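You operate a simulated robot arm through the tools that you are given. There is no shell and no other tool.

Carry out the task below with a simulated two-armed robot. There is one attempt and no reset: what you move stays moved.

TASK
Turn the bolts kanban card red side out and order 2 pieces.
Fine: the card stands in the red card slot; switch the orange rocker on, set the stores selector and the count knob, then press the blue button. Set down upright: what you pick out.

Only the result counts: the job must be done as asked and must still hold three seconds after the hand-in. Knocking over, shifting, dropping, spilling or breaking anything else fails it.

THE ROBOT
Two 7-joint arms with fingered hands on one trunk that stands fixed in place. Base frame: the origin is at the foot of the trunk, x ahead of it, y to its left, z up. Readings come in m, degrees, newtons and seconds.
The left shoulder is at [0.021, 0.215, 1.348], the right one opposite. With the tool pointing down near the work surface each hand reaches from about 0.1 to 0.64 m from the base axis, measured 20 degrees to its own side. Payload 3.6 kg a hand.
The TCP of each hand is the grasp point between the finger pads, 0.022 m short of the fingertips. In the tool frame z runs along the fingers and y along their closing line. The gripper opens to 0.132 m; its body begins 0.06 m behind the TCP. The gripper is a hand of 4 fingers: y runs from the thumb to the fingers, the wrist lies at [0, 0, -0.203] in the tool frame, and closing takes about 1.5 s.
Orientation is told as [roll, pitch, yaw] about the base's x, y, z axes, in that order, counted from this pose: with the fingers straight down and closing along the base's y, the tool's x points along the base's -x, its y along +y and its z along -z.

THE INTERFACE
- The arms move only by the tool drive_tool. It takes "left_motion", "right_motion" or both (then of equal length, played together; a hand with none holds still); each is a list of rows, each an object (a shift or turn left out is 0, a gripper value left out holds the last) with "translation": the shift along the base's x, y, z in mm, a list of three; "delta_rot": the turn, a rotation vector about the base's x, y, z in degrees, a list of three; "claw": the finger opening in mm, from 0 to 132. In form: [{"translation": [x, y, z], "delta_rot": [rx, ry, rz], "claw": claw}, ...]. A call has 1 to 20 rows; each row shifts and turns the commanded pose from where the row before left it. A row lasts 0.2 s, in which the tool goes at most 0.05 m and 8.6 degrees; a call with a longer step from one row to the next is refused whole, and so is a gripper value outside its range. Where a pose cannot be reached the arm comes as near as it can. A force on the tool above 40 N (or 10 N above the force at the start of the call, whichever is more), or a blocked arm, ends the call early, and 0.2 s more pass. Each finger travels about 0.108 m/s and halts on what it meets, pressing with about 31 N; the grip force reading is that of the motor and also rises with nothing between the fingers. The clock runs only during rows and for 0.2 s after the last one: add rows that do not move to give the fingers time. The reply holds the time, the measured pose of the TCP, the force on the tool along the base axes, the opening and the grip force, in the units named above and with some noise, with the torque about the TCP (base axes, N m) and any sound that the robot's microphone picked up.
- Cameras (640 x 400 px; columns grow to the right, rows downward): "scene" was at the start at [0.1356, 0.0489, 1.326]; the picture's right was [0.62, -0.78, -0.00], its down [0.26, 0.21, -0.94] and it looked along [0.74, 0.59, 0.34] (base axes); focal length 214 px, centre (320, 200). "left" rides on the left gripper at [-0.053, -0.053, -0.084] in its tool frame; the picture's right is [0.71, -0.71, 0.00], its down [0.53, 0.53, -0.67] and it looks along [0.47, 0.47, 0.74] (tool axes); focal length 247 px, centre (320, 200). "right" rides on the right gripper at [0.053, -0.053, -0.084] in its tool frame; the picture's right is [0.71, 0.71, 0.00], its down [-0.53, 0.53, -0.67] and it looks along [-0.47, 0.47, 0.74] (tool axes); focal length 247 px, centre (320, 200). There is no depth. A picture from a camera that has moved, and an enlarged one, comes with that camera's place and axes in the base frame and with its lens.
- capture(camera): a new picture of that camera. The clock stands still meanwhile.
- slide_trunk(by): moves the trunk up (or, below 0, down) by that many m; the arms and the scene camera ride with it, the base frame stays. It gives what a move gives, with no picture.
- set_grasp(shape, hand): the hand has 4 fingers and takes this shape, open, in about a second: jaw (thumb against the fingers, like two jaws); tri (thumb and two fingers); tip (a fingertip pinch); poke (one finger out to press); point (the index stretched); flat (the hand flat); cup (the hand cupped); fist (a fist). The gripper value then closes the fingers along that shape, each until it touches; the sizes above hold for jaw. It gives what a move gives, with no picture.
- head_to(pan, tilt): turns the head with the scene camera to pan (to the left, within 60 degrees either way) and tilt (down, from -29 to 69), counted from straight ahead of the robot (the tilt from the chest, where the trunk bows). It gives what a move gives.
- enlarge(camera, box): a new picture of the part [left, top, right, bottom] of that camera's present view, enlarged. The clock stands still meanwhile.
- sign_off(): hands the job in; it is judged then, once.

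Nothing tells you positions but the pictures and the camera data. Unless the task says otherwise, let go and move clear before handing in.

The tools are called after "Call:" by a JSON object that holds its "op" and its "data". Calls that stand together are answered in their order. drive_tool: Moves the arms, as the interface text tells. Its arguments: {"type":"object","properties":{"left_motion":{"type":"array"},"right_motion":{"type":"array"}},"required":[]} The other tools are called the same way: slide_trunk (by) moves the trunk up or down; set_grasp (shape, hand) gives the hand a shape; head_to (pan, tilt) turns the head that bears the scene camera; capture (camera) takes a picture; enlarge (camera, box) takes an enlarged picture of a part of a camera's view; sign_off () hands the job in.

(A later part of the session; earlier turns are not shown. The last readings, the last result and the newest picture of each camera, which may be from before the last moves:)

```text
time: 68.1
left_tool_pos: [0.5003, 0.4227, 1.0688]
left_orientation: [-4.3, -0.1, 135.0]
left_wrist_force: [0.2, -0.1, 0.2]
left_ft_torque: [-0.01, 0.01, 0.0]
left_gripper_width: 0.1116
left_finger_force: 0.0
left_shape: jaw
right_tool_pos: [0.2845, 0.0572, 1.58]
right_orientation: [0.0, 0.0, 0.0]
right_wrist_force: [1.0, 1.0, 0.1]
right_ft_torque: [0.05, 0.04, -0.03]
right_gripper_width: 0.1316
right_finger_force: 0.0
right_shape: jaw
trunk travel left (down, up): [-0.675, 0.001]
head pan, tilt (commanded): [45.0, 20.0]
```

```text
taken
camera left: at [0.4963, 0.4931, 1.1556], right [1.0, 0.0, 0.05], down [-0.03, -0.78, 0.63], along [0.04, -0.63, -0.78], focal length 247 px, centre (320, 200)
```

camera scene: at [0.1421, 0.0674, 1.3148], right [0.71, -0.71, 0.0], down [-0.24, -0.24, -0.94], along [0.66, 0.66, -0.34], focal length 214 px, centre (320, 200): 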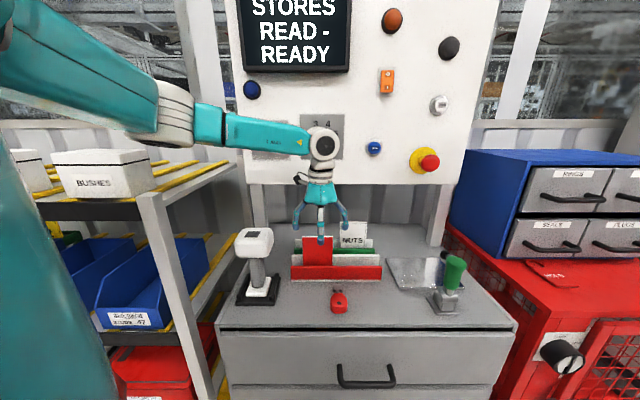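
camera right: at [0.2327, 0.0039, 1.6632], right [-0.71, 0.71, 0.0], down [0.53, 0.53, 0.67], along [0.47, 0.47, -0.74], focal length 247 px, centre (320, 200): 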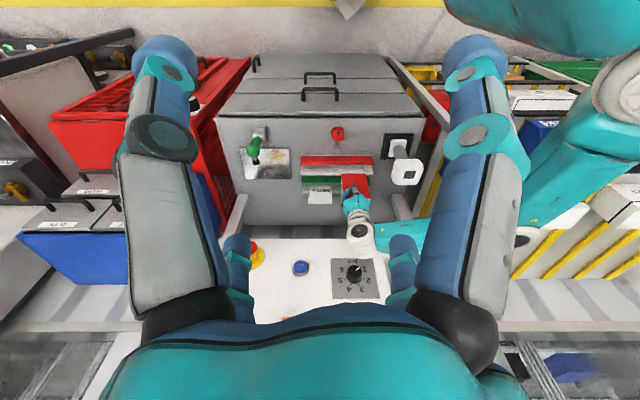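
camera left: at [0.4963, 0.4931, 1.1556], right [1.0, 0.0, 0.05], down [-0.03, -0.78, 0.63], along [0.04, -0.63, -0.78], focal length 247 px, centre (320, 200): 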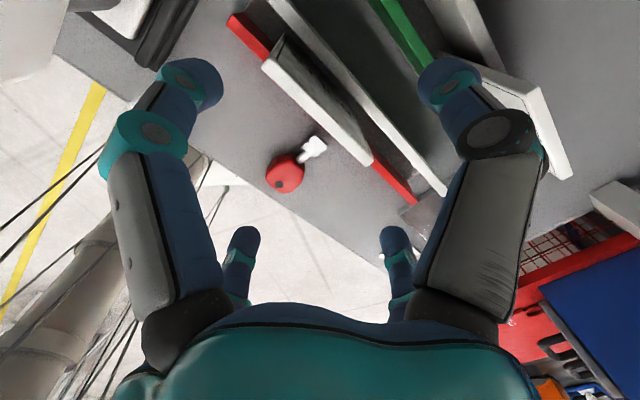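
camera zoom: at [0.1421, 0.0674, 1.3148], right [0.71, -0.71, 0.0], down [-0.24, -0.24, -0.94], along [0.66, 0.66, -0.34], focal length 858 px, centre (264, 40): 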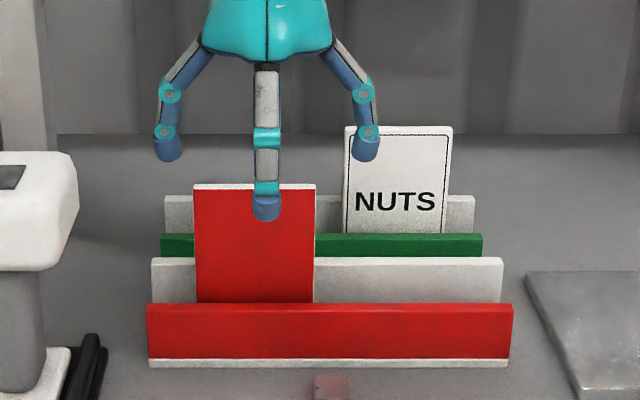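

The BOLTS card stands in the red slot, red side out, and NUTS is untouched. Next I retreat up and back, then point the hand horizontally at the panel.

Call:
{"op": "drive_tool", "data": {"left_motion": [{"translation": [-10, -10, 20]}, {"translation": [-15, -8, 25]}, {"translation": [-20, -8, 25]}, {"translation": [-20, -8, 25]}, {"translation": [-20, -8, 25]}, {"translation": [-20, -8, 25]}, {"translation": [-20, -9, 20]}, {"translation": [-21, -10, 17]}, {"translation": [0, 0, 0]}]}}

Call:
{"op": "head_to", "data": {"pan": 45, "tilt": 10}}

Call:
{"op": "capture", "data": {"camera": "scene"}}

Call:
{"op": "enlarge", "data": {"camera": "scene", "box": [280, 230, 400, 330]}}

Call:
{"op": "enlarge", "data": {"camera": "right", "box": [290, 140, 418, 220]}}

Call:
{"op": "enlarge", "data": {"camera": "right", "box": [240, 220, 440, 330]}}

```text
time: 70.1
left_tool_pos: [0.3562, 0.3522, 1.2508]
left_orientation: [-4.3, -0.1, 135.0]
left_wrist_force: [-0.3, 0.0, -1.1]
left_ft_torque: [0.0, -0.01, 0.0]
left_gripper_width: 0.1117
left_finger_force: 0.0
left_shape: jaw
right_tool_pos: [0.2857, 0.0572, 1.5792]
right_orientation: [0.1, 0.1, 0.0]
right_wrist_force: [-0.4, 0.0, 1.0]
right_ft_torque: [0.01, -0.01, -0.01]
right_gripper_width: 0.132
right_finger_force: 0.1
right_shape: jaw
trunk travel left (down, up): [-0.675, 0.001]
head pan, tilt (commanded): [45.0, 20.0]
```

```text
time: 70.8
left_tool_pos: [0.3554, 0.3524, 1.2495]
left_orientation: [-4.3, -0.1, 135.1]
left_wrist_force: [0.8, -0.3, 0.4]
left_ft_torque: [-0.01, 0.01, -0.03]
left_gripper_width: 0.1118
left_finger_force: 0.1
left_shape: jaw
right_tool_pos: [0.2858, 0.0565, 1.58]
right_orientation: [0.0, 0.0, 0.0]
right_wrist_force: [0.3, -0.4, 0.2]
right_ft_torque: [-0.01, 0.0, 0.01]
right_gripper_width: 0.1319
right_finger_force: 0.1
right_shape: jaw
trunk travel left (down, up): [-0.675, 0.001]
head pan, tilt (commanded): [45.0, 10.0]
```

```text
taken
camera scene: at [0.1419, 0.0672, 1.331], right [0.71, -0.71, 0.0], down [-0.12, -0.12, -0.98], along [0.7, 0.7, -0.17], focal length 214 px, centre (320, 200)
```

scene: 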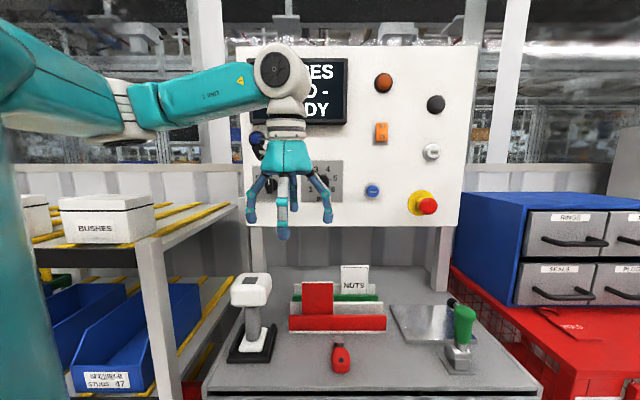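

```text
4.00 times, centred on (340, 280) of scene
camera zoom: at [0.1419, 0.0672, 1.331], right [0.71, -0.71, 0.0], down [-0.12, -0.12, -0.98], along [0.7, 0.7, -0.17], focal length 858 px, centre (240, -120)
```

zoom: 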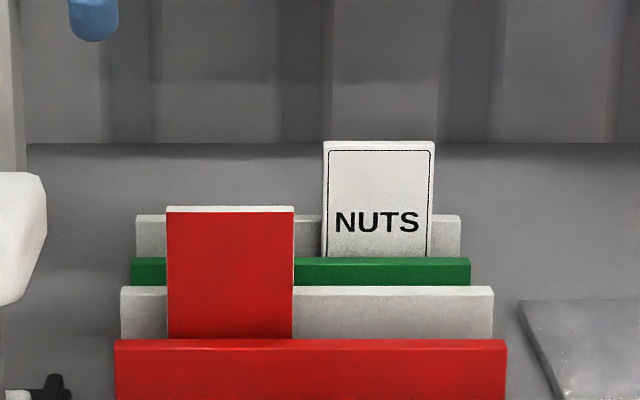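

```text
5.00 times, centred on (354, 180) of right
camera zoom: at [0.2324, 0.0037, 1.6633], right [-0.71, 0.71, 0.0], down [0.53, 0.53, 0.67], along [0.47, 0.47, -0.74], focal length 1235 px, centre (150, 300)
```

zoom: 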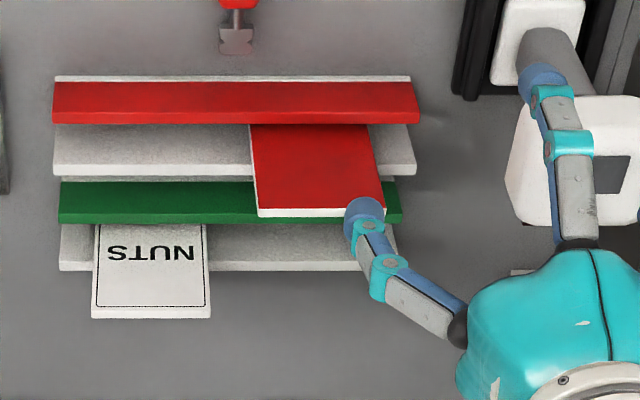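

```text
3.20 times, centred on (340, 275) of right
camera zoom: at [0.2324, 0.0037, 1.6633], right [-0.71, 0.71, 0.0], down [0.53, 0.53, 0.67], along [0.47, 0.47, -0.74], focal length 790 px, centre (256, -40)
```

zoom: 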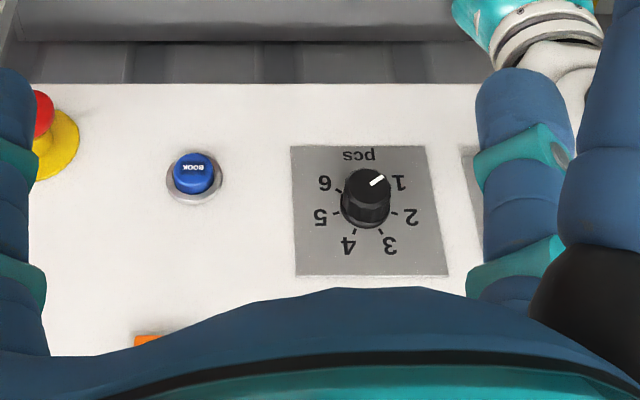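

The card is upright and centred in the red slot (top z≈1.016, same as before). Now I zoom on the panel to locate the rocker and BOOK button precisely.

Call:
{"op": "enlarge", "data": {"camera": "scene", "box": [350, 110, 414, 150]}}

Call:
{"op": "enlarge", "data": {"camera": "scene", "box": [340, 170, 404, 210]}}

Call:
{"op": "enlarge", "data": {"camera": "right", "box": [285, 250, 325, 280]}}

Call:
{"op": "enlarge", "data": {"camera": "right", "box": [345, 260, 395, 310]}}

```text
10.00 times, centred on (382, 130) of scene
camera zoom: at [0.1419, 0.0672, 1.331], right [0.71, -0.71, 0.0], down [-0.12, -0.12, -0.98], along [0.7, 0.7, -0.17], focal length 2145 px, centre (-300, 900)
```

zoom: 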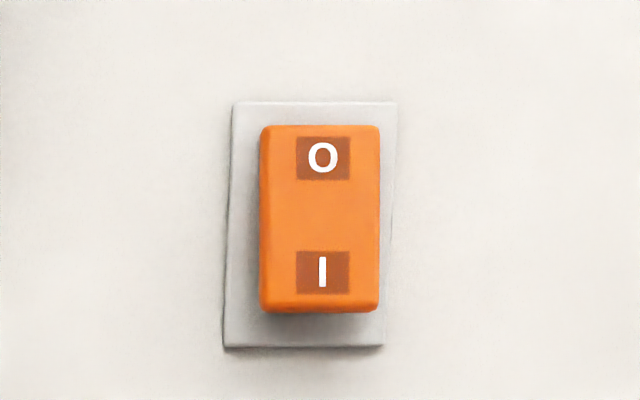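

```text
10.00 times, centred on (372, 190) of scene
camera zoom: at [0.1419, 0.0672, 1.331], right [0.71, -0.71, 0.0], down [-0.12, -0.12, -0.98], along [0.7, 0.7, -0.17], focal length 2145 px, centre (-200, 300)
```

zoom: 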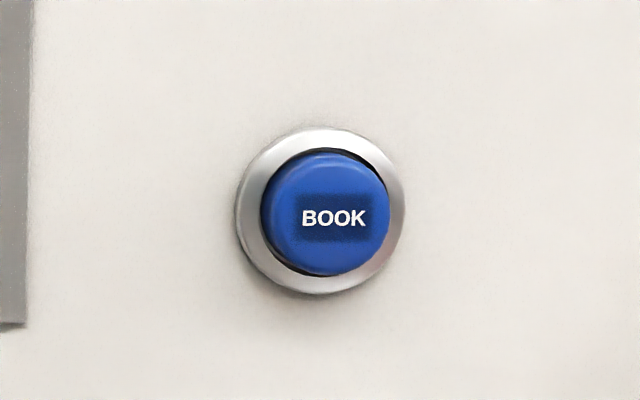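

```text
13.33 times, centred on (305, 265) of right
camera zoom: at [0.2324, 0.0037, 1.6633], right [-0.71, 0.71, 0.0], down [0.53, 0.53, 0.67], along [0.47, 0.47, -0.74], focal length 3293 px, centre (520, -667)
```

zoom: 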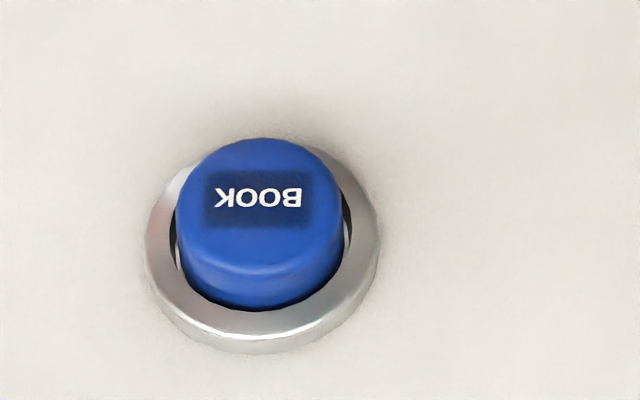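

```text
8.00 times, centred on (370, 285) of right
camera zoom: at [0.2324, 0.0037, 1.6633], right [-0.71, 0.71, 0.0], down [0.53, 0.53, 0.67], along [0.47, 0.47, -0.74], focal length 1976 px, centre (-80, -480)
```

zoom: 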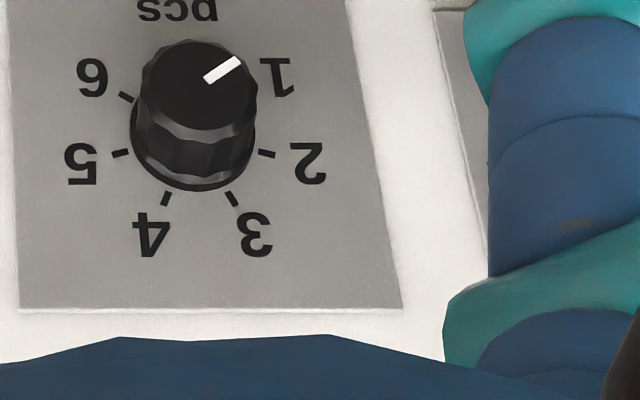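

BOOK button face is at about n=0.811, t=0.220, z=1.240; rocker "I" end near t=0.239, z=1.401; count knob axis t≈0.059, z≈1.270. I swing the left hand to point at the panel, well short of it, in the poke shape.

Call:
{"op": "drive_tool", "data": {"left_motion": [{"translation": [21.2, 1.95, 13.6], "delta_rot": [5.51, -5.51, 0]}, {"translation": [21.2, 1.95, 13.6], "delta_rot": [5.51, -5.51, 0]}, {"translation": [21.2, 1.95, 13.6], "delta_rot": [5.51, -5.51, 0]}, {"translation": [21.2, 1.95, 13.6], "delta_rot": [5.51, -5.51, 0]}, {"translation": [21.2, 1.95, 13.6], "delta_rot": [5.51, -5.51, 0]}, {"translation": [21.2, 1.95, 13.6], "delta_rot": [5.51, -5.51, 0]}, {"translation": [21.2, 1.95, 13.6], "delta_rot": [5.51, -5.51, 0]}, {"translation": [21.2, 1.95, 13.6], "delta_rot": [5.51, -5.51, 0]}, {"translation": [21.2, 1.95, 13.6], "delta_rot": [5.51, -5.51, 0]}, {"translation": [21.2, 1.95, 13.6], "delta_rot": [5.51, -5.51, 0]}, {"translation": [20.8, 1.9, 13.8], "delta_rot": [5.51, -5.51, 0]}, {"translation": [0, 0, 0]}, {"translation": [0, 0, 0]}]}}

Call:
{"op": "set_grasp", "data": {"hand": "left", "shape": "poke"}}

Call:
{"op": "capture", "data": {"camera": "scene"}}

Call:
{"op": "capture", "data": {"camera": "left"}}

Call:
{"op": "capture", "data": {"camera": "right"}}

```text
time: 73.6
left_tool_pos: [0.5856, 0.372, 1.4012]
left_orientation: [-90.2, 0.0, 135.0]
left_wrist_force: [0.7, 0.3, 0.8]
left_ft_torque: [0.01, 0.0, 0.01]
left_gripper_width: 0.1115
left_finger_force: 0.1
left_shape: jaw
right_tool_pos: [0.2854, 0.0566, 1.5785]
right_orientation: [-0.1, -0.1, 0.0]
right_wrist_force: [0.3, 0.0, -0.1]
right_ft_torque: [0.0, -0.02, -0.02]
right_gripper_width: 0.1318
right_finger_force: 0.1
right_shape: jaw
trunk travel left (down, up): [-0.675, 0.001]
head pan, tilt (commanded): [45.0, 10.0]
```

```text
time: 74.5
left_tool_pos: [0.5864, 0.373, 1.402]
left_orientation: [-89.9, 0.0, 135.1]
left_wrist_force: [-0.1, -0.5, 0.7]
left_ft_torque: [0.03, -0.02, 0.01]
left_gripper_width: 0.0
left_finger_force: 0.1
left_shape: poke
right_tool_pos: [0.2849, 0.0567, 1.5789]
right_orientation: [0.0, 0.0, 0.1]
right_wrist_force: [0.4, 0.2, 0.3]
right_ft_torque: [-0.01, -0.03, 0.01]
right_gripper_width: 0.132
right_finger_force: 0.0
right_shape: jaw
trunk travel left (down, up): [-0.675, 0.001]
head pan, tilt (commanded): [45.0, 10.0]
```

```text
taken
camera scene: at [0.142, 0.0672, 1.3311], right [0.71, -0.71, 0.0], down [-0.12, -0.12, -0.98], along [0.7, 0.7, -0.17], focal length 214 px, centre (320, 200)
```

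scene: 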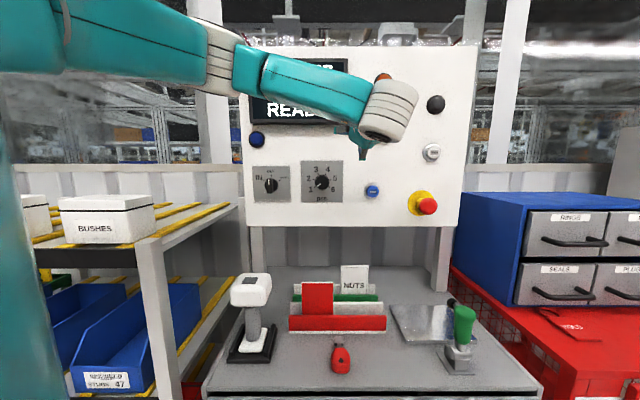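

```text
taken
camera left: at [0.4895, 0.351, 1.4542], right [0.5, -0.5, 0.71], down [-0.1, -0.84, -0.53], along [0.86, 0.19, -0.47], focal length 247 px, centre (320, 200)
```

left: 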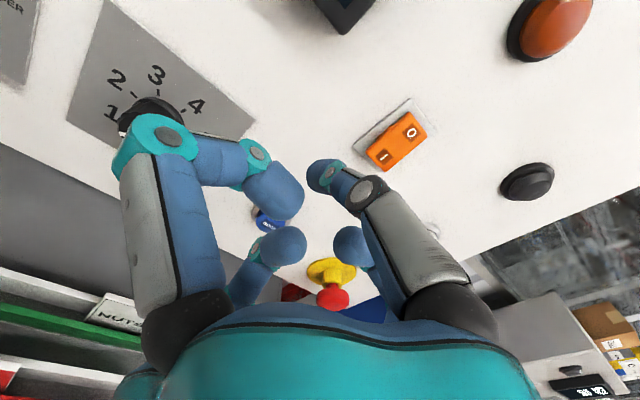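

```text
taken
camera right: at [0.2326, 0.0037, 1.6632], right [-0.71, 0.71, 0.0], down [0.53, 0.53, 0.67], along [0.47, 0.47, -0.74], focal length 247 px, centre (320, 200)
```

right: 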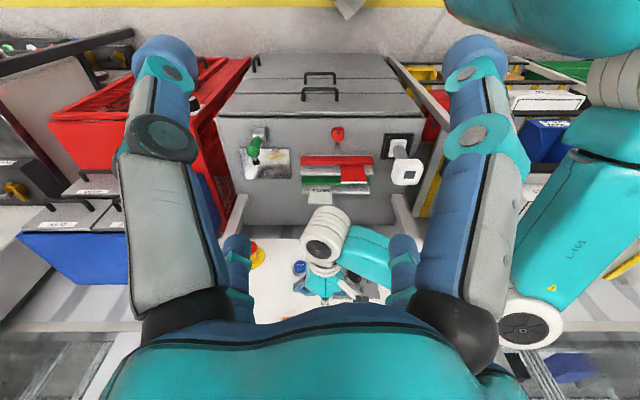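

The hand now points squarely at the panel with one fingertip on the tool axis. I move to stand-off in front of the rocker's lower "I" end.

Call:
{"op": "drive_tool", "data": {"left_motion": [{"translation": [26.3, -5.1, 0.8]}, {"translation": [26.3, -5.1, 0.8]}, {"translation": [26.3, -5.1, 0.8]}, {"translation": [26.4, -5.2, 0.6]}, {"translation": [0, 0, 0]}, {"translation": [0, 0, 0]}]}}

Call:
{"op": "capture", "data": {"camera": "left"}}

Call:
{"op": "capture", "data": {"camera": "scene"}}

Call:
{"op": "enlarge", "data": {"camera": "right", "box": [240, 220, 400, 320]}}

```text
time: 75.9
left_tool_pos: [0.6925, 0.3527, 1.4006]
left_orientation: [-89.9, -0.2, 135.0]
left_wrist_force: [0.6, 0.1, -0.9]
left_ft_torque: [0.01, 0.0, 0.03]
left_gripper_width: 0.0002
left_finger_force: 0.1
left_shape: poke
right_tool_pos: [0.2844, 0.0571, 1.5786]
right_orientation: [0.0, 0.2, 0.0]
right_wrist_force: [0.7, 0.6, 0.1]
right_ft_torque: [0.01, -0.03, 0.02]
right_gripper_width: 0.1319
right_finger_force: 0.3
right_shape: jaw
trunk travel left (down, up): [-0.675, 0.001]
head pan, tilt (commanded): [45.0, 10.0]
```

```text
taken
camera left: at [0.5961, 0.3302, 1.454], right [0.5, -0.5, 0.71], down [-0.1, -0.84, -0.53], along [0.86, 0.19, -0.47], focal length 247 px, centre (320, 200)
```

left: 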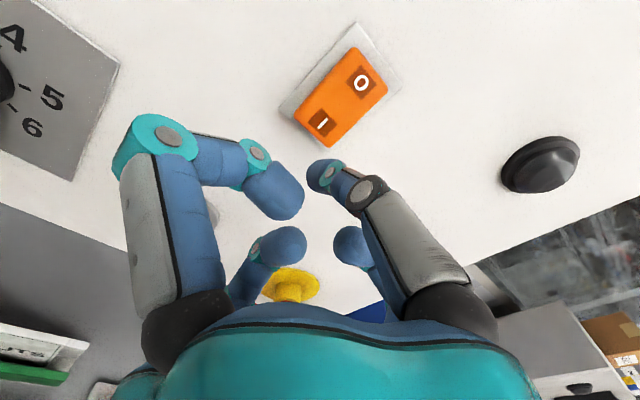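

```text
taken
camera scene: at [0.1422, 0.0669, 1.3311], right [0.71, -0.71, 0.0], down [-0.12, -0.12, -0.98], along [0.7, 0.7, -0.17], focal length 214 px, centre (320, 200)
```

scene: 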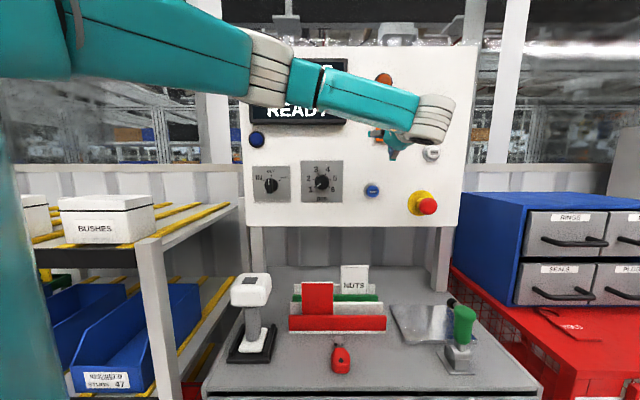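

```text
4.00 times, centred on (320, 270) of right
camera zoom: at [0.2328, 0.0034, 1.6632], right [-0.71, 0.71, 0.0], down [0.53, 0.53, 0.67], along [0.47, 0.47, -0.74], focal length 988 px, centre (320, -80)
```

zoom: 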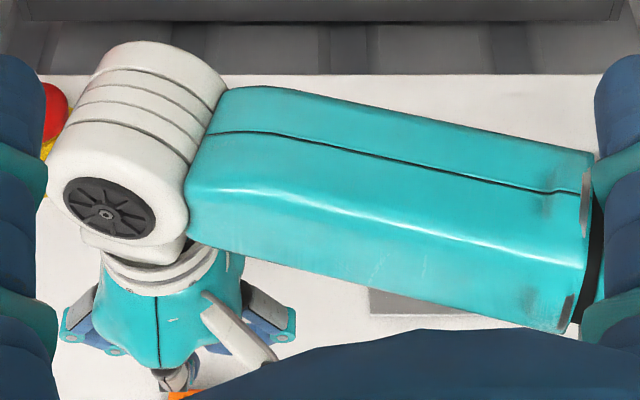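

The aim agrees with the hand camera (I end at t≈0.240, z≈1.404). I advance straight in, slowing near contact.

Call:
{"op": "drive_tool", "data": {"left_motion": [{"translation": [3.54, 3.54, 0]}, {"translation": [3.54, 3.54, 0]}, {"translation": [3.54, 3.54, 0]}, {"translation": [3.54, 3.54, 0]}, {"translation": [3.54, 3.54, 0]}, {"translation": [3.54, 3.54, 0]}, {"translation": [3.54, 3.54, 0]}, {"translation": [3.54, 3.54, 0]}, {"translation": [0, 0, 0]}]}}

Call:
{"op": "capture", "data": {"camera": "left"}}

```text
time: 77.9
left_tool_pos: [0.7224, 0.3808, 1.4013]
left_orientation: [-90.0, -0.1, 135.2]
left_wrist_force: [-0.1, 0.3, 0.2]
left_ft_torque: [0.01, -0.01, 0.0]
left_gripper_width: 0.0
left_finger_force: 0.1
left_shape: poke
right_tool_pos: [0.2857, 0.0571, 1.5797]
right_orientation: [0.0, 0.1, 0.0]
right_wrist_force: [0.6, 0.2, -0.4]
right_ft_torque: [0.05, -0.03, -0.01]
right_gripper_width: 0.1316
right_finger_force: 0.0
right_shape: jaw
trunk travel left (down, up): [-0.675, 0.001]
head pan, tilt (commanded): [45.0, 10.0]
```

```text
taken
camera left: at [0.6246, 0.3588, 1.4551], right [0.5, -0.5, 0.71], down [-0.1, -0.84, -0.53], along [0.86, 0.19, -0.47], focal length 247 px, centre (320, 200)
```

left: 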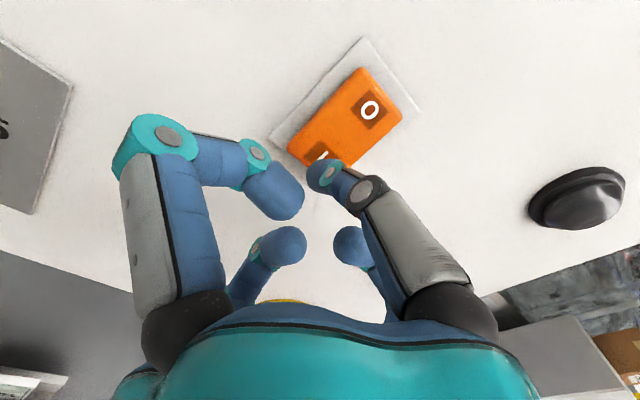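

Call:
{"op": "drive_tool", "data": {"left_motion": [{"translation": [1.77, 1.77, 0]}, {"translation": [1.77, 1.77, 0]}, {"translation": [1.77, 1.77, 0]}, {"translation": [1.77, 1.77, 0]}, {"translation": [0, 0, 0]}]}}

Call:
{"op": "capture", "data": {"camera": "left"}}

```text
time: 79.1
left_tool_pos: [0.7283, 0.3879, 1.4019]
left_orientation: [-90.0, -0.1, 134.9]
left_wrist_force: [-0.4, -1.1, 1.3]
left_ft_torque: [-0.01, -0.04, -0.02]
left_gripper_width: 0.0
left_finger_force: 0.2
left_shape: poke
right_tool_pos: [0.2841, 0.0577, 1.5795]
right_orientation: [0.1, 0.0, 0.1]
right_wrist_force: [-0.2, -0.8, -0.4]
right_ft_torque: [-0.02, -0.02, -0.04]
right_gripper_width: 0.1319
right_finger_force: 0.0
right_shape: jaw
trunk travel left (down, up): [-0.675, 0.001]
head pan, tilt (commanded): [45.0, 10.0]
```

```text
taken
camera left: at [0.6314, 0.3654, 1.455], right [0.5, -0.5, 0.71], down [-0.1, -0.84, -0.53], along [0.86, 0.19, -0.47], focal length 247 px, centre (320, 200)
```

left: 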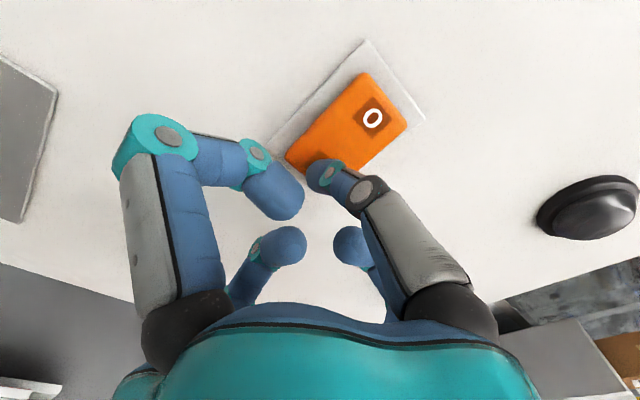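

Call:
{"op": "drive_tool", "data": {"left_motion": [{"translation": [1.77, 1.77, 0]}, {"translation": [1.77, 1.77, 0]}, {"translation": [1.77, 1.77, 0]}, {"translation": [1.77, 1.77, 0]}, {"translation": [0, 0, 0]}]}}

Call:
{"op": "capture", "data": {"camera": "left"}}

```text
time: 80.3
left_tool_pos: [0.7312, 0.3912, 1.4026]
left_orientation: [-90.1, -0.2, 134.9]
left_wrist_force: [-10.6, -8.9, -2.1]
left_ft_torque: [-0.08, 0.04, 0.02]
left_gripper_width: 0.0
left_finger_force: 0.2
left_shape: poke
right_tool_pos: [0.2812, 0.0551, 1.5794]
right_orientation: [0.1, -0.1, 0.0]
right_wrist_force: [0.5, 0.0, -0.2]
right_ft_torque: [0.03, 0.01, -0.01]
right_gripper_width: 0.1317
right_finger_force: 0.0
right_shape: jaw
trunk travel left (down, up): [-0.675, 0.001]
head pan, tilt (commanded): [45.0, 10.0]
```

```text
taken
camera left: at [0.6363, 0.3702, 1.4564], right [0.5, -0.5, 0.71], down [-0.1, -0.84, -0.53], along [0.86, 0.19, -0.47], focal length 247 px, centre (320, 200)
```

left: 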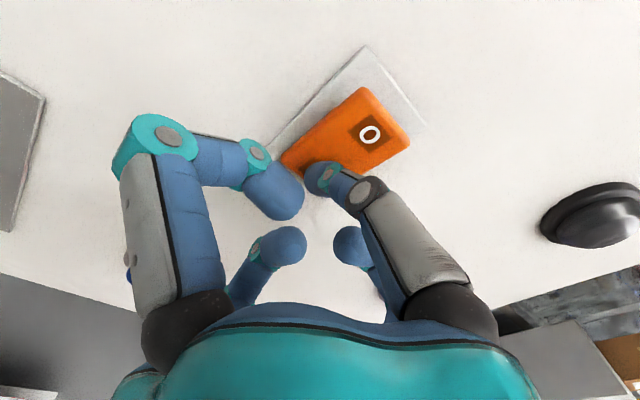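

Force rose to about 14 N and the "O" end seems to have tipped out. I back off and check the rocker.

Call:
{"op": "drive_tool", "data": {"left_motion": [{"translation": [-7, -7, 0]}, {"translation": [-14, -14, 0]}, {"translation": [-14, -14, 0]}, {"translation": [-14, -14, 0]}, {"translation": [0, 0, 0]}]}}

Call:
{"op": "capture", "data": {"camera": "left"}}

Call:
{"op": "enlarge", "data": {"camera": "left", "box": [250, 0, 450, 160]}}

```text
time: 81.5
left_tool_pos: [0.6858, 0.3447, 1.4026]
left_orientation: [-90.0, 0.0, 135.1]
left_wrist_force: [0.1, 0.1, -0.8]
left_ft_torque: [-0.02, 0.03, 0.04]
left_gripper_width: 0.0
left_finger_force: 0.1
left_shape: poke
right_tool_pos: [0.2845, 0.0575, 1.5792]
right_orientation: [0.0, 0.0, 0.0]
right_wrist_force: [-0.8, -1.0, -0.2]
right_ft_torque: [0.02, 0.01, -0.02]
right_gripper_width: 0.1319
right_finger_force: 0.0
right_shape: jaw
trunk travel left (down, up): [-0.675, 0.001]
head pan, tilt (commanded): [45.0, 10.0]
```

```text
taken
camera left: at [0.5891, 0.3238, 1.4559], right [0.5, -0.5, 0.71], down [-0.1, -0.84, -0.53], along [0.86, 0.19, -0.47], focal length 247 px, centre (320, 200)
```

left: 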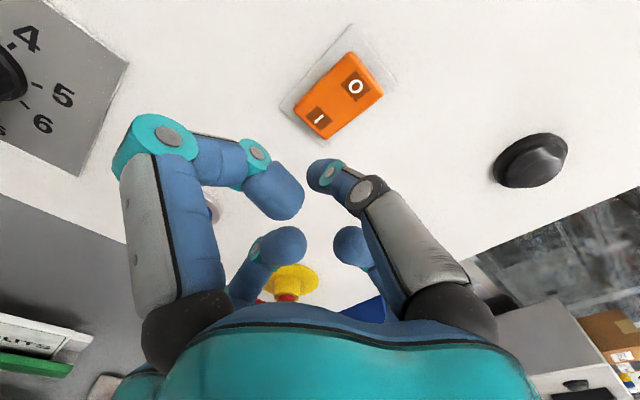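

```text
2.50 times, centred on (350, 80) of left
camera zoom: at [0.5891, 0.3238, 1.4559], right [0.5, -0.5, 0.71], down [-0.1, -0.84, -0.53], along [0.86, 0.19, -0.47], focal length 617 px, centre (245, 500)
```

zoom: 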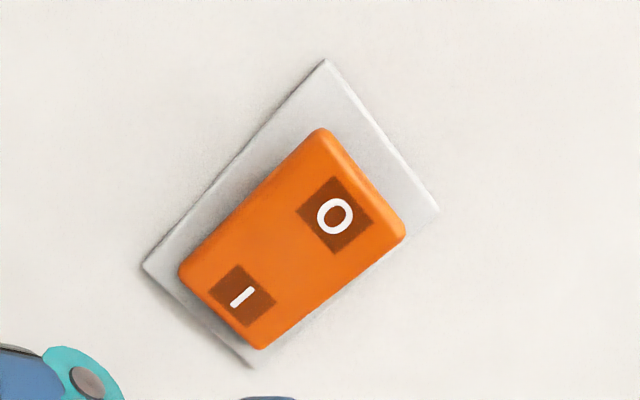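

The rocker has flipped: "I" is pressed in and the "O" end now stands out. Next I move to a stand-off in front of the count knob and open the jaw.

Call:
{"op": "drive_tool", "data": {"left_motion": [{"translation": [-24.85, 17.6, -22.1]}, {"translation": [-24.85, 17.6, -22.1]}, {"translation": [-24.85, 17.6, -22.1]}, {"translation": [-24.85, 17.6, -22.1]}, {"translation": [-24.85, 17.6, -22.1]}, {"translation": [-24.85, 17.5, -22.3]}, {"translation": [0, 0, 0]}]}}

Call:
{"op": "set_grasp", "data": {"hand": "left", "shape": "jaw"}}

Call:
{"op": "drive_tool", "data": {"left_motion": [{"claw": 90}, {"claw": 90}, {"claw": 90}]}}

Call:
{"op": "capture", "data": {"camera": "left"}}

Call:
{"op": "capture", "data": {"camera": "scene"}}

Call:
{"op": "capture", "data": {"camera": "right"}}

```text
time: 83.1
left_tool_pos: [0.5342, 0.452, 1.2682]
left_orientation: [-90.0, -0.1, 135.1]
left_wrist_force: [0.3, -1.0, 0.0]
left_ft_torque: [-0.02, -0.04, 0.01]
left_gripper_width: 0.0
left_finger_force: 0.1
left_shape: poke
right_tool_pos: [0.2853, 0.0578, 1.5781]
right_orientation: [0.0, 0.1, 0.0]
right_wrist_force: [0.6, 0.4, 0.3]
right_ft_torque: [-0.04, -0.02, 0.04]
right_gripper_width: 0.1319
right_finger_force: 0.1
right_shape: jaw
trunk travel left (down, up): [-0.675, 0.001]
head pan, tilt (commanded): [45.0, 10.0]
```

```text
time: 84.0
left_tool_pos: [0.5352, 0.4511, 1.2695]
left_orientation: [-90.0, 0.0, 135.2]
left_wrist_force: [-0.5, 0.0, -0.2]
left_ft_torque: [0.0, 0.03, 0.0]
left_gripper_width: 0.132
left_finger_force: 0.0
left_shape: jaw
right_tool_pos: [0.2847, 0.0566, 1.5791]
right_orientation: [-0.1, 0.0, 0.0]
right_wrist_force: [0.0, 0.2, 0.6]
right_ft_torque: [0.01, -0.01, -0.01]
right_gripper_width: 0.1322
right_finger_force: 0.1
right_shape: jaw
trunk travel left (down, up): [-0.675, 0.001]
head pan, tilt (commanded): [45.0, 10.0]
```

```text
time: 84.8
left_tool_pos: [0.535, 0.4498, 1.2683]
left_orientation: [-90.1, -0.1, 135.1]
left_wrist_force: [0.3, -0.5, 0.1]
left_ft_torque: [0.02, -0.01, 0.03]
left_gripper_width: 0.0905
left_finger_force: 0.0
left_shape: jaw
right_tool_pos: [0.2855, 0.0559, 1.5802]
right_orientation: [-0.1, 0.1, -0.1]
right_wrist_force: [0.0, -0.4, 0.0]
right_ft_torque: [-0.01, -0.03, -0.03]
right_gripper_width: 0.1319
right_finger_force: 0.1
right_shape: jaw
trunk travel left (down, up): [-0.675, 0.001]
head pan, tilt (commanded): [45.0, 10.0]
```

```text
taken
camera left: at [0.4387, 0.4293, 1.3219], right [0.5, -0.5, 0.71], down [-0.1, -0.84, -0.53], along [0.86, 0.19, -0.47], focal length 247 px, centre (320, 200)
```

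left: 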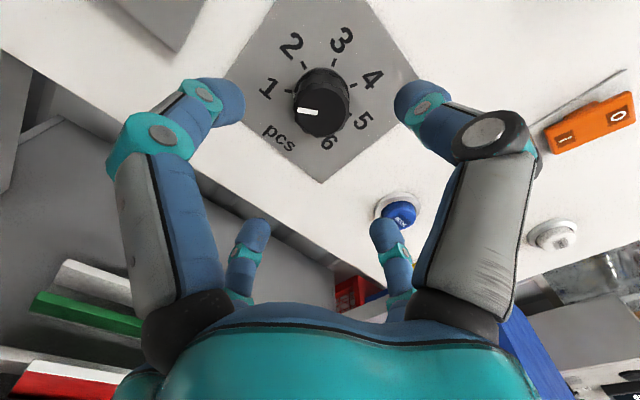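

```text
taken
camera scene: at [0.142, 0.0672, 1.3311], right [0.71, -0.71, 0.0], down [-0.12, -0.12, -0.98], along [0.7, 0.7, -0.17], focal length 214 px, centre (320, 200)
```

scene: 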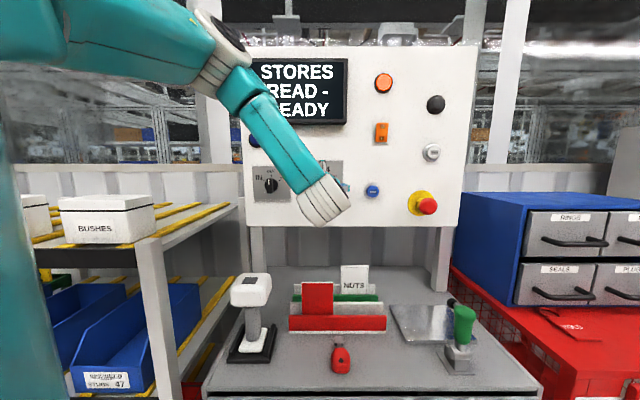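

```text
taken
camera right: at [0.2326, 0.0038, 1.6632], right [-0.71, 0.71, 0.0], down [0.53, 0.53, 0.67], along [0.47, 0.47, -0.74], focal length 247 px, centre (320, 200)
```

right: 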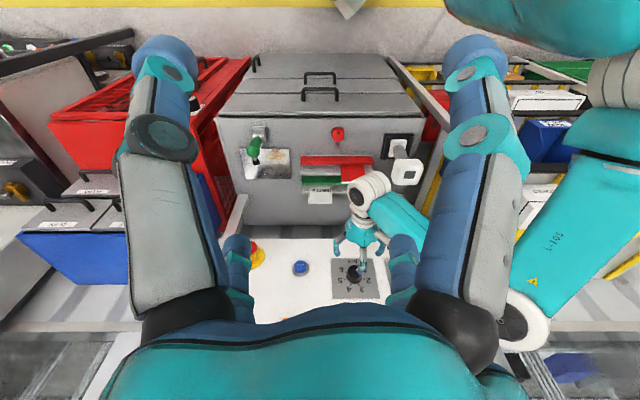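

The orange lamp now looks lit, so the rocker is on. I zoom the hand camera on the count knob to centre the grasp.

Call:
{"op": "enlarge", "data": {"camera": "left", "box": [240, 40, 400, 140]}}

Call:
{"op": "enlarge", "data": {"camera": "scene", "box": [340, 50, 460, 140]}}

```text
4.00 times, centred on (320, 90) of left
camera zoom: at [0.4387, 0.4293, 1.3219], right [0.5, -0.5, 0.71], down [-0.1, -0.84, -0.53], along [0.86, 0.19, -0.47], focal length 988 px, centre (320, 640)
```

zoom: 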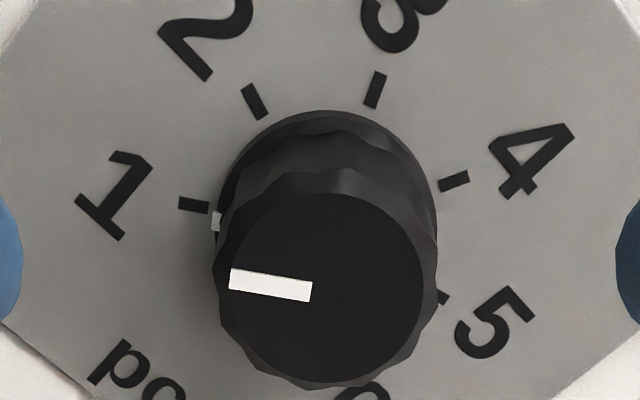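

```text
4.44 times, centred on (400, 95) of scene
camera zoom: at [0.142, 0.0672, 1.3311], right [0.71, -0.71, 0.0], down [-0.12, -0.12, -0.98], along [0.7, 0.7, -0.17], focal length 953 px, centre (-36, 667)
```

zoom: 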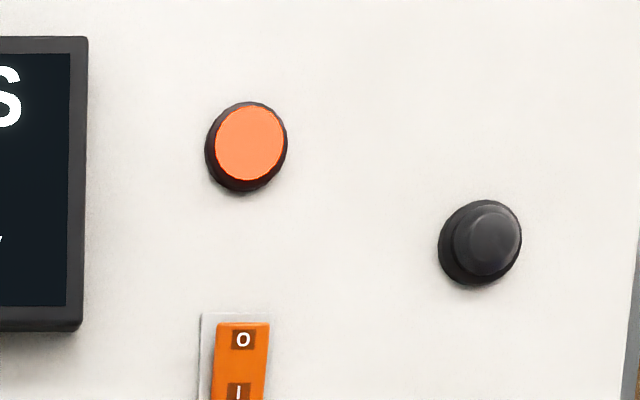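

The knob axis is at t≈0.060, z≈1.271, well centred on the hand. I advance to put the fingertips around it.

Call:
{"op": "drive_tool", "data": {"left_motion": [{"translation": [7.07, 7.07, 0]}, {"translation": [7.07, 7.07, 0]}, {"translation": [7.07, 7.07, 0]}, {"translation": [7.07, 7.07, 0]}, {"translation": [7.07, 7.07, 0]}, {"translation": [7.07, 7.07, 0]}, {"translation": [7.07, 7.07, 0]}, {"translation": [7.07, 7.07, 0]}, {"translation": [7.07, 7.07, 0]}, {"translation": [7.07, 7.07, 0]}, {"translation": [0, 0, 0]}]}}

Call:
{"op": "capture", "data": {"camera": "left"}}

Call:
{"op": "enlarge", "data": {"camera": "right", "box": [310, 220, 410, 310]}}

```text
time: 87.2
left_tool_pos: [0.6078, 0.5223, 1.2698]
left_orientation: [-90.0, -0.1, 135.0]
left_wrist_force: [0.1, -0.4, -0.7]
left_ft_torque: [0.03, 0.0, 0.0]
left_gripper_width: 0.0905
left_finger_force: 0.1
left_shape: jaw
right_tool_pos: [0.2851, 0.0573, 1.5787]
right_orientation: [0.0, -0.1, 0.0]
right_wrist_force: [0.5, -0.3, 0.4]
right_ft_torque: [0.0, -0.04, 0.01]
right_gripper_width: 0.1319
right_finger_force: 0.0
right_shape: jaw
trunk travel left (down, up): [-0.675, 0.001]
head pan, tilt (commanded): [45.0, 10.0]
```

```text
taken
camera left: at [0.5113, 0.5009, 1.3228], right [0.5, -0.5, 0.71], down [-0.1, -0.84, -0.53], along [0.86, 0.19, -0.47], focal length 247 px, centre (320, 200)
```

left: 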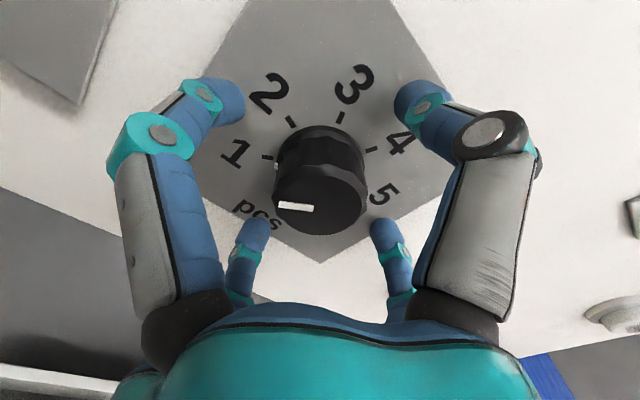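

```text
4.44 times, centred on (360, 265) of right
camera zoom: at [0.2326, 0.0037, 1.6632], right [-0.71, 0.71, 0.0], down [0.53, 0.53, 0.67], along [0.47, 0.47, -0.74], focal length 1098 px, centre (142, -89)
```

zoom: 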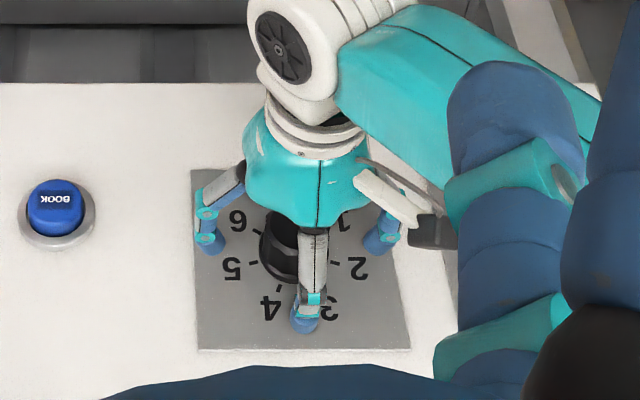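

The fingertips surround the knob evenly. I close on it.

Call:
{"op": "drive_tool", "data": {"left_motion": [{"claw": 60}, {"claw": 30}, {"claw": 0}, {"claw": 0}, {"claw": 0}, {"claw": 0}]}}

Call:
{"op": "capture", "data": {"camera": "left"}}

```text
time: 88.6
left_tool_pos: [0.6091, 0.5226, 1.27]
left_orientation: [-90.0, 0.0, 135.1]
left_wrist_force: [1.9, 1.3, 0.6]
left_ft_torque: [0.03, -0.03, 0.01]
left_gripper_width: 0.0352
left_finger_force: 30.8
left_shape: jaw
right_tool_pos: [0.285, 0.0584, 1.5793]
right_orientation: [0.0, 0.1, 0.1]
right_wrist_force: [-0.8, -0.1, -0.8]
right_ft_torque: [-0.04, 0.01, 0.0]
right_gripper_width: 0.1319
right_finger_force: 0.2
right_shape: jaw
trunk travel left (down, up): [-0.675, 0.001]
head pan, tilt (commanded): [45.0, 10.0]
```

```text
taken
camera left: at [0.5117, 0.5012, 1.3229], right [0.5, -0.5, 0.71], down [-0.1, -0.84, -0.53], along [0.86, 0.19, -0.47], focal length 247 px, centre (320, 200)
```

left: 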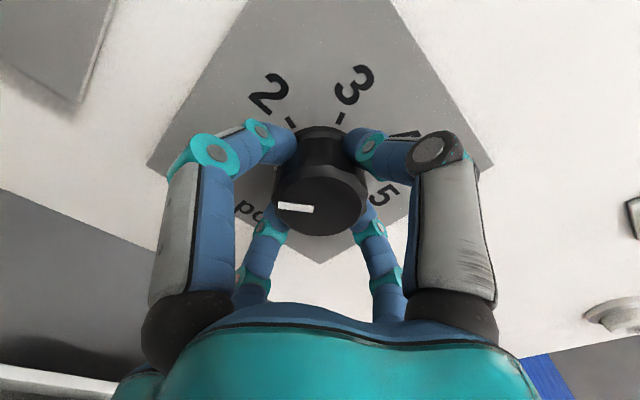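

Good firm hold (35 mm). I turn clockwise 50°, from 1 to 2.

Call:
{"op": "drive_tool", "data": {"left_motion": [{"delta_rot": [5.9, 5.9, 0]}, {"delta_rot": [5.9, 5.9, 0]}, {"delta_rot": [5.9, 5.9, 0]}, {"delta_rot": [5.9, 5.9, 0]}, {"delta_rot": [5.9, 5.9, 0]}, {"delta_rot": [5.9, 5.9, 0]}, {"translation": [0, 0, 0]}]}}

Call:
{"op": "capture", "data": {"camera": "left"}}

Call:
{"op": "enlarge", "data": {"camera": "right", "box": [310, 220, 410, 310]}}

```text
time: 90.2
left_tool_pos: [0.6072, 0.5224, 1.27]
left_orientation: [-90.0, -50.3, 135.1]
left_wrist_force: [3.6, 4.1, 3.7]
left_ft_torque: [0.04, -0.03, 0.01]
left_gripper_width: 0.0355
left_finger_force: 31.5
left_shape: jaw
right_tool_pos: [0.2858, 0.0583, 1.5788]
right_orientation: [-0.1, 0.1, 0.0]
right_wrist_force: [-0.2, -0.3, 1.0]
right_ft_torque: [0.02, 0.0, 0.0]
right_gripper_width: 0.1318
right_finger_force: 0.1
right_shape: jaw
trunk travel left (down, up): [-0.675, 0.001]
head pan, tilt (commanded): [45.0, 10.0]
```

```text
taken
camera left: at [0.5538, 0.459, 1.3442], right [0.7, -0.7, -0.09], down [-0.52, -0.42, -0.74], along [0.48, 0.57, -0.66], focal length 247 px, centre (320, 200)
```

left: 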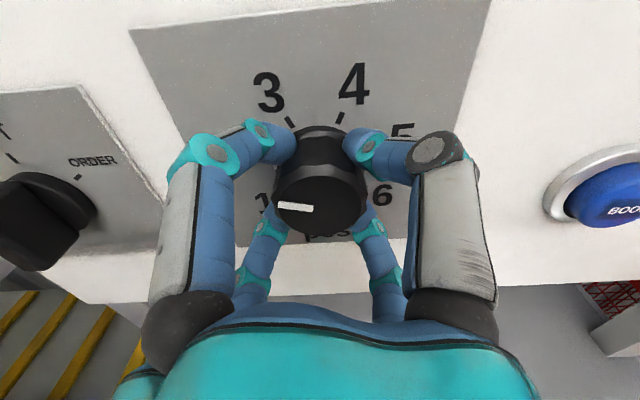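

```text
4.44 times, centred on (360, 265) of right
camera zoom: at [0.2329, 0.0044, 1.6632], right [-0.71, 0.71, 0.0], down [0.53, 0.53, 0.67], along [0.47, 0.47, -0.74], focal length 1098 px, centre (142, -89)
```

zoom: 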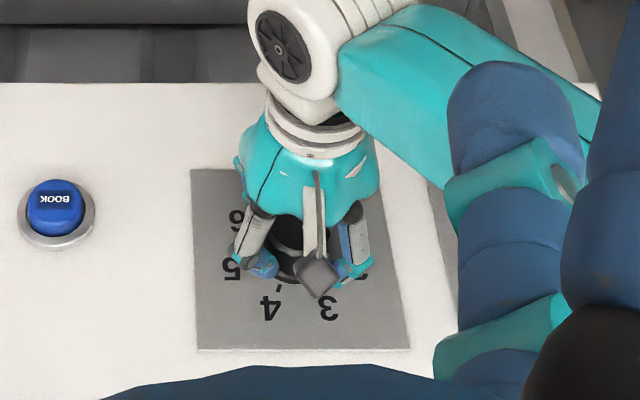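

The knob turned with the hand. I open, back straight off, and read the pointer.

Call:
{"op": "drive_tool", "data": {"left_motion": [{"claw": 45}, {"claw": 60}, {"claw": 80}, {"claw": 90}, {"translation": [-5, -5, 0]}, {"translation": [-10, -10, 0]}, {"translation": [-14, -14, 0]}, {"translation": [-14, -14, 0]}, {"translation": [-14, -14, 0]}, {"translation": [-14, -14, 0]}, {"translation": [0, 0, 0]}]}}

Call:
{"op": "capture", "data": {"camera": "left"}}

Call:
{"op": "enlarge", "data": {"camera": "right", "box": [310, 240, 410, 310]}}

```text
time: 92.6
left_tool_pos: [0.5367, 0.4506, 1.2684]
left_orientation: [-90.1, -50.0, 135.2]
left_wrist_force: [-0.3, 0.5, -0.6]
left_ft_torque: [-0.02, 0.01, -0.02]
left_gripper_width: 0.0897
left_finger_force: 0.1
left_shape: jaw
right_tool_pos: [0.2864, 0.0578, 1.5801]
right_orientation: [0.1, 0.1, 0.1]
right_wrist_force: [-0.2, -0.2, 0.0]
right_ft_torque: [0.0, -0.05, 0.01]
right_gripper_width: 0.132
right_finger_force: 0.1
right_shape: jaw
trunk travel left (down, up): [-0.675, 0.001]
head pan, tilt (commanded): [45.0, 10.0]
```

```text
taken
camera left: at [0.4826, 0.3871, 1.344], right [0.7, -0.7, -0.09], down [-0.52, -0.43, -0.74], along [0.48, 0.57, -0.67], focal length 247 px, centre (320, 200)
```

left: 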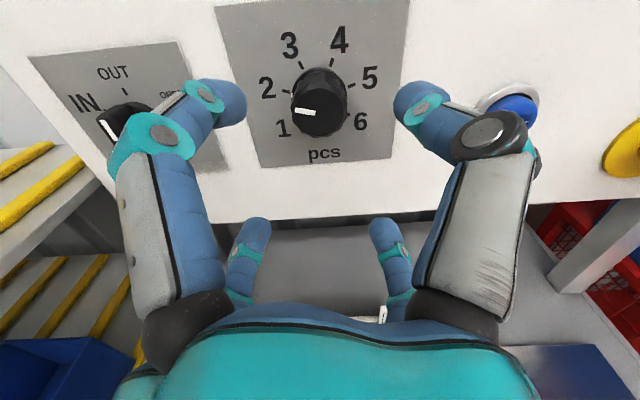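

```text
5.71 times, centred on (360, 275) of right
camera zoom: at [0.2328, 0.0039, 1.6632], right [-0.71, 0.71, 0.0], down [0.53, 0.53, 0.67], along [0.47, 0.47, -0.74], focal length 1411 px, centre (91, -229)
```

zoom: 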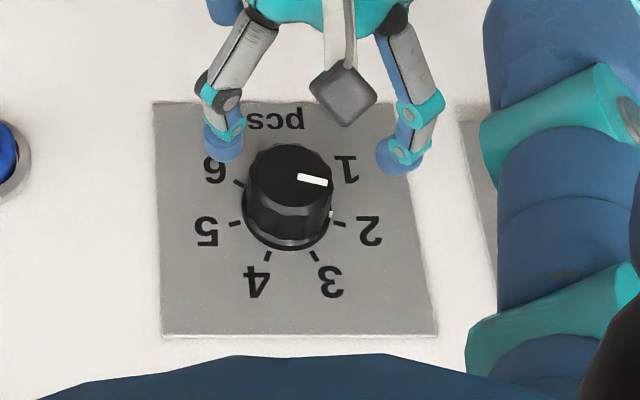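

The count knob now points to 2. I move to the selector's stand-off, rolling the hand back square.

Call:
{"op": "drive_tool", "data": {"left_motion": [{"translation": [-15.3, 22.3, -1.7], "delta_rot": [-5.9, -5.9, 0]}, {"translation": [-15.3, 22.3, -1.7], "delta_rot": [-5.9, -5.9, 0]}, {"translation": [-15.3, 22.3, -1.7], "delta_rot": [-5.9, -5.9, 0]}, {"translation": [-15.3, 22.3, -1.7], "delta_rot": [-5.9, -5.9, 0]}, {"translation": [-15.2, 22.4, -1.6], "delta_rot": [-5.9, -5.9, 0]}, {"translation": [-15.2, 22.4, -1.6], "delta_rot": [-5.9, -5.9, 0]}, {"translation": [0, 0, 0]}]}}

Call:
{"op": "capture", "data": {"camera": "left"}}

Call:
{"op": "capture", "data": {"camera": "scene"}}

Call:
{"op": "capture", "data": {"camera": "right"}}

Call:
{"op": "enlarge", "data": {"camera": "left", "box": [220, 60, 420, 200]}}

```text
time: 94.2
left_tool_pos: [0.4941, 0.4895, 1.2597]
left_orientation: [-89.8, 0.1, 135.7]
left_wrist_force: [0.8, 0.3, -0.2]
left_ft_torque: [-0.02, 0.02, 0.0]
left_gripper_width: 0.0898
left_finger_force: 0.0
left_shape: jaw
left hand out of reach, approached as far as the arm can: row 2, 3, 4, 5, 6
right_tool_pos: [0.2854, 0.0565, 1.5795]
right_orientation: [0.0, -0.1, 0.0]
right_wrist_force: [0.3, -0.1, -0.7]
right_ft_torque: [0.0, 0.01, 0.0]
right_gripper_width: 0.132
right_finger_force: 0.1
right_shape: jaw
trunk travel left (down, up): [-0.675, 0.001]
head pan, tilt (commanded): [45.0, 10.0]
```

```text
taken
camera left: at [0.398, 0.4669, 1.3131], right [0.51, -0.49, 0.71], down [-0.09, -0.85, -0.52], along [0.86, 0.2, -0.47], focal length 247 px, centre (320, 200)
```

left: 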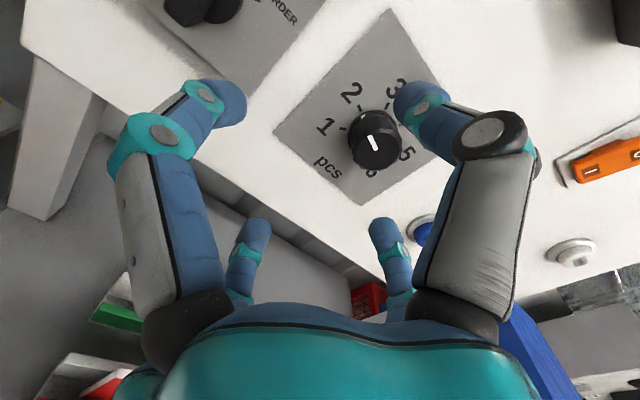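

```text
taken
camera scene: at [0.1419, 0.0672, 1.3311], right [0.71, -0.71, 0.0], down [-0.12, -0.12, -0.98], along [0.7, 0.7, -0.17], focal length 214 px, centre (320, 200)
```

scene: 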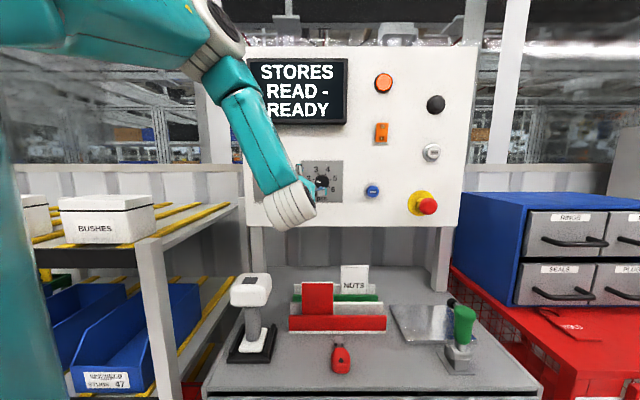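

```text
taken
camera right: at [0.2325, 0.0038, 1.6632], right [-0.71, 0.71, 0.0], down [0.53, 0.53, 0.67], along [0.47, 0.47, -0.74], focal length 247 px, centre (320, 200)
```

right: 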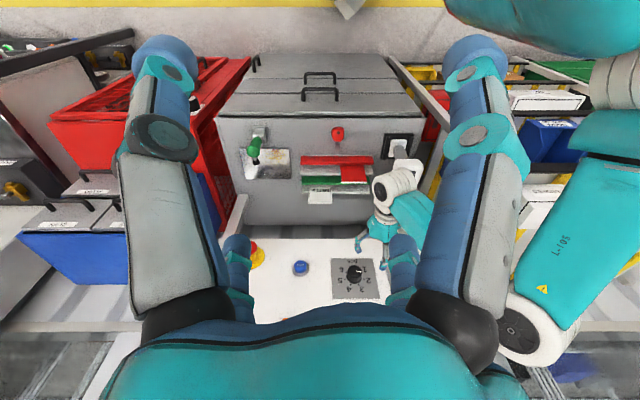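

```text
2.86 times, centred on (320, 130) of left
camera zoom: at [0.398, 0.4669, 1.3131], right [0.51, -0.49, 0.71], down [-0.09, -0.85, -0.52], along [0.86, 0.2, -0.47], focal length 706 px, centre (320, 400)
```

zoom: 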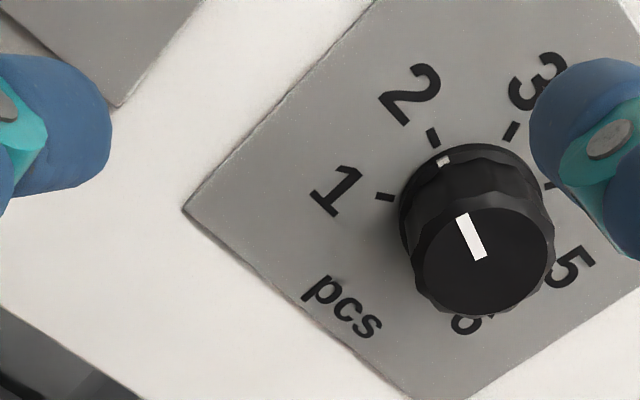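

The count knob reads 2 clearly. The arm could not quite reach the selector stand-off in this elbow-up posture, so I check where the command stands before choosing another approach.

Call:
{"op": "drive_tool", "data": {"left_motion": [{"translation": [0, 0, 0]}]}}

```text
time: 94.6
left_tool_pos: [0.4944, 0.4892, 1.2586]
left_orientation: [-89.8, -0.1, 135.7]
left_wrist_force: [-0.4, 0.6, -0.1]
left_ft_torque: [0.01, -0.01, -0.01]
left_gripper_width: 0.0901
left_finger_force: 0.0
left_shape: jaw
right_tool_pos: [0.2851, 0.0563, 1.5794]
right_orientation: [0.0, -0.1, 0.1]
right_wrist_force: [-0.3, -0.2, 0.1]
right_ft_torque: [0.01, 0.03, -0.02]
right_gripper_width: 0.1323
right_finger_force: 0.1
right_shape: jaw
trunk travel left (down, up): [-0.675, 0.001]
head pan, tilt (commanded): [45.0, 10.0]
```

Call:
{"op": "drive_tool", "data": {"left_motion": [{"translation": [19, 19, 0]}, {"translation": [19, 19, 0]}, {"translation": [-9, 9, 0]}, {"translation": [-9, 9, 0]}, {"translation": [-9, 9, 0]}, {"translation": [-9, 9, 0]}, {"translation": [0, 0, 0]}]}}

```text
time: 96.2
left_tool_pos: [0.5358, 0.5109, 1.2583]
left_orientation: [-89.9, 0.0, 135.5]
left_wrist_force: [-0.5, -0.2, 0.3]
left_ft_torque: [0.03, 0.02, -0.01]
left_gripper_width: 0.0895
left_finger_force: 0.0
left_shape: jaw
left hand out of reach, approached as far as the arm can: row 1, 2, 3, 4, 5, 6
right_tool_pos: [0.2852, 0.0564, 1.5789]
right_orientation: [0.0, 0.0, 0.0]
right_wrist_force: [0.0, -0.1, 0.7]
right_ft_torque: [0.02, 0.03, -0.02]
right_gripper_width: 0.132
right_finger_force: 0.1
right_shape: jaw
trunk travel left (down, up): [-0.675, 0.001]
head pan, tilt (commanded): [45.0, 10.0]
```

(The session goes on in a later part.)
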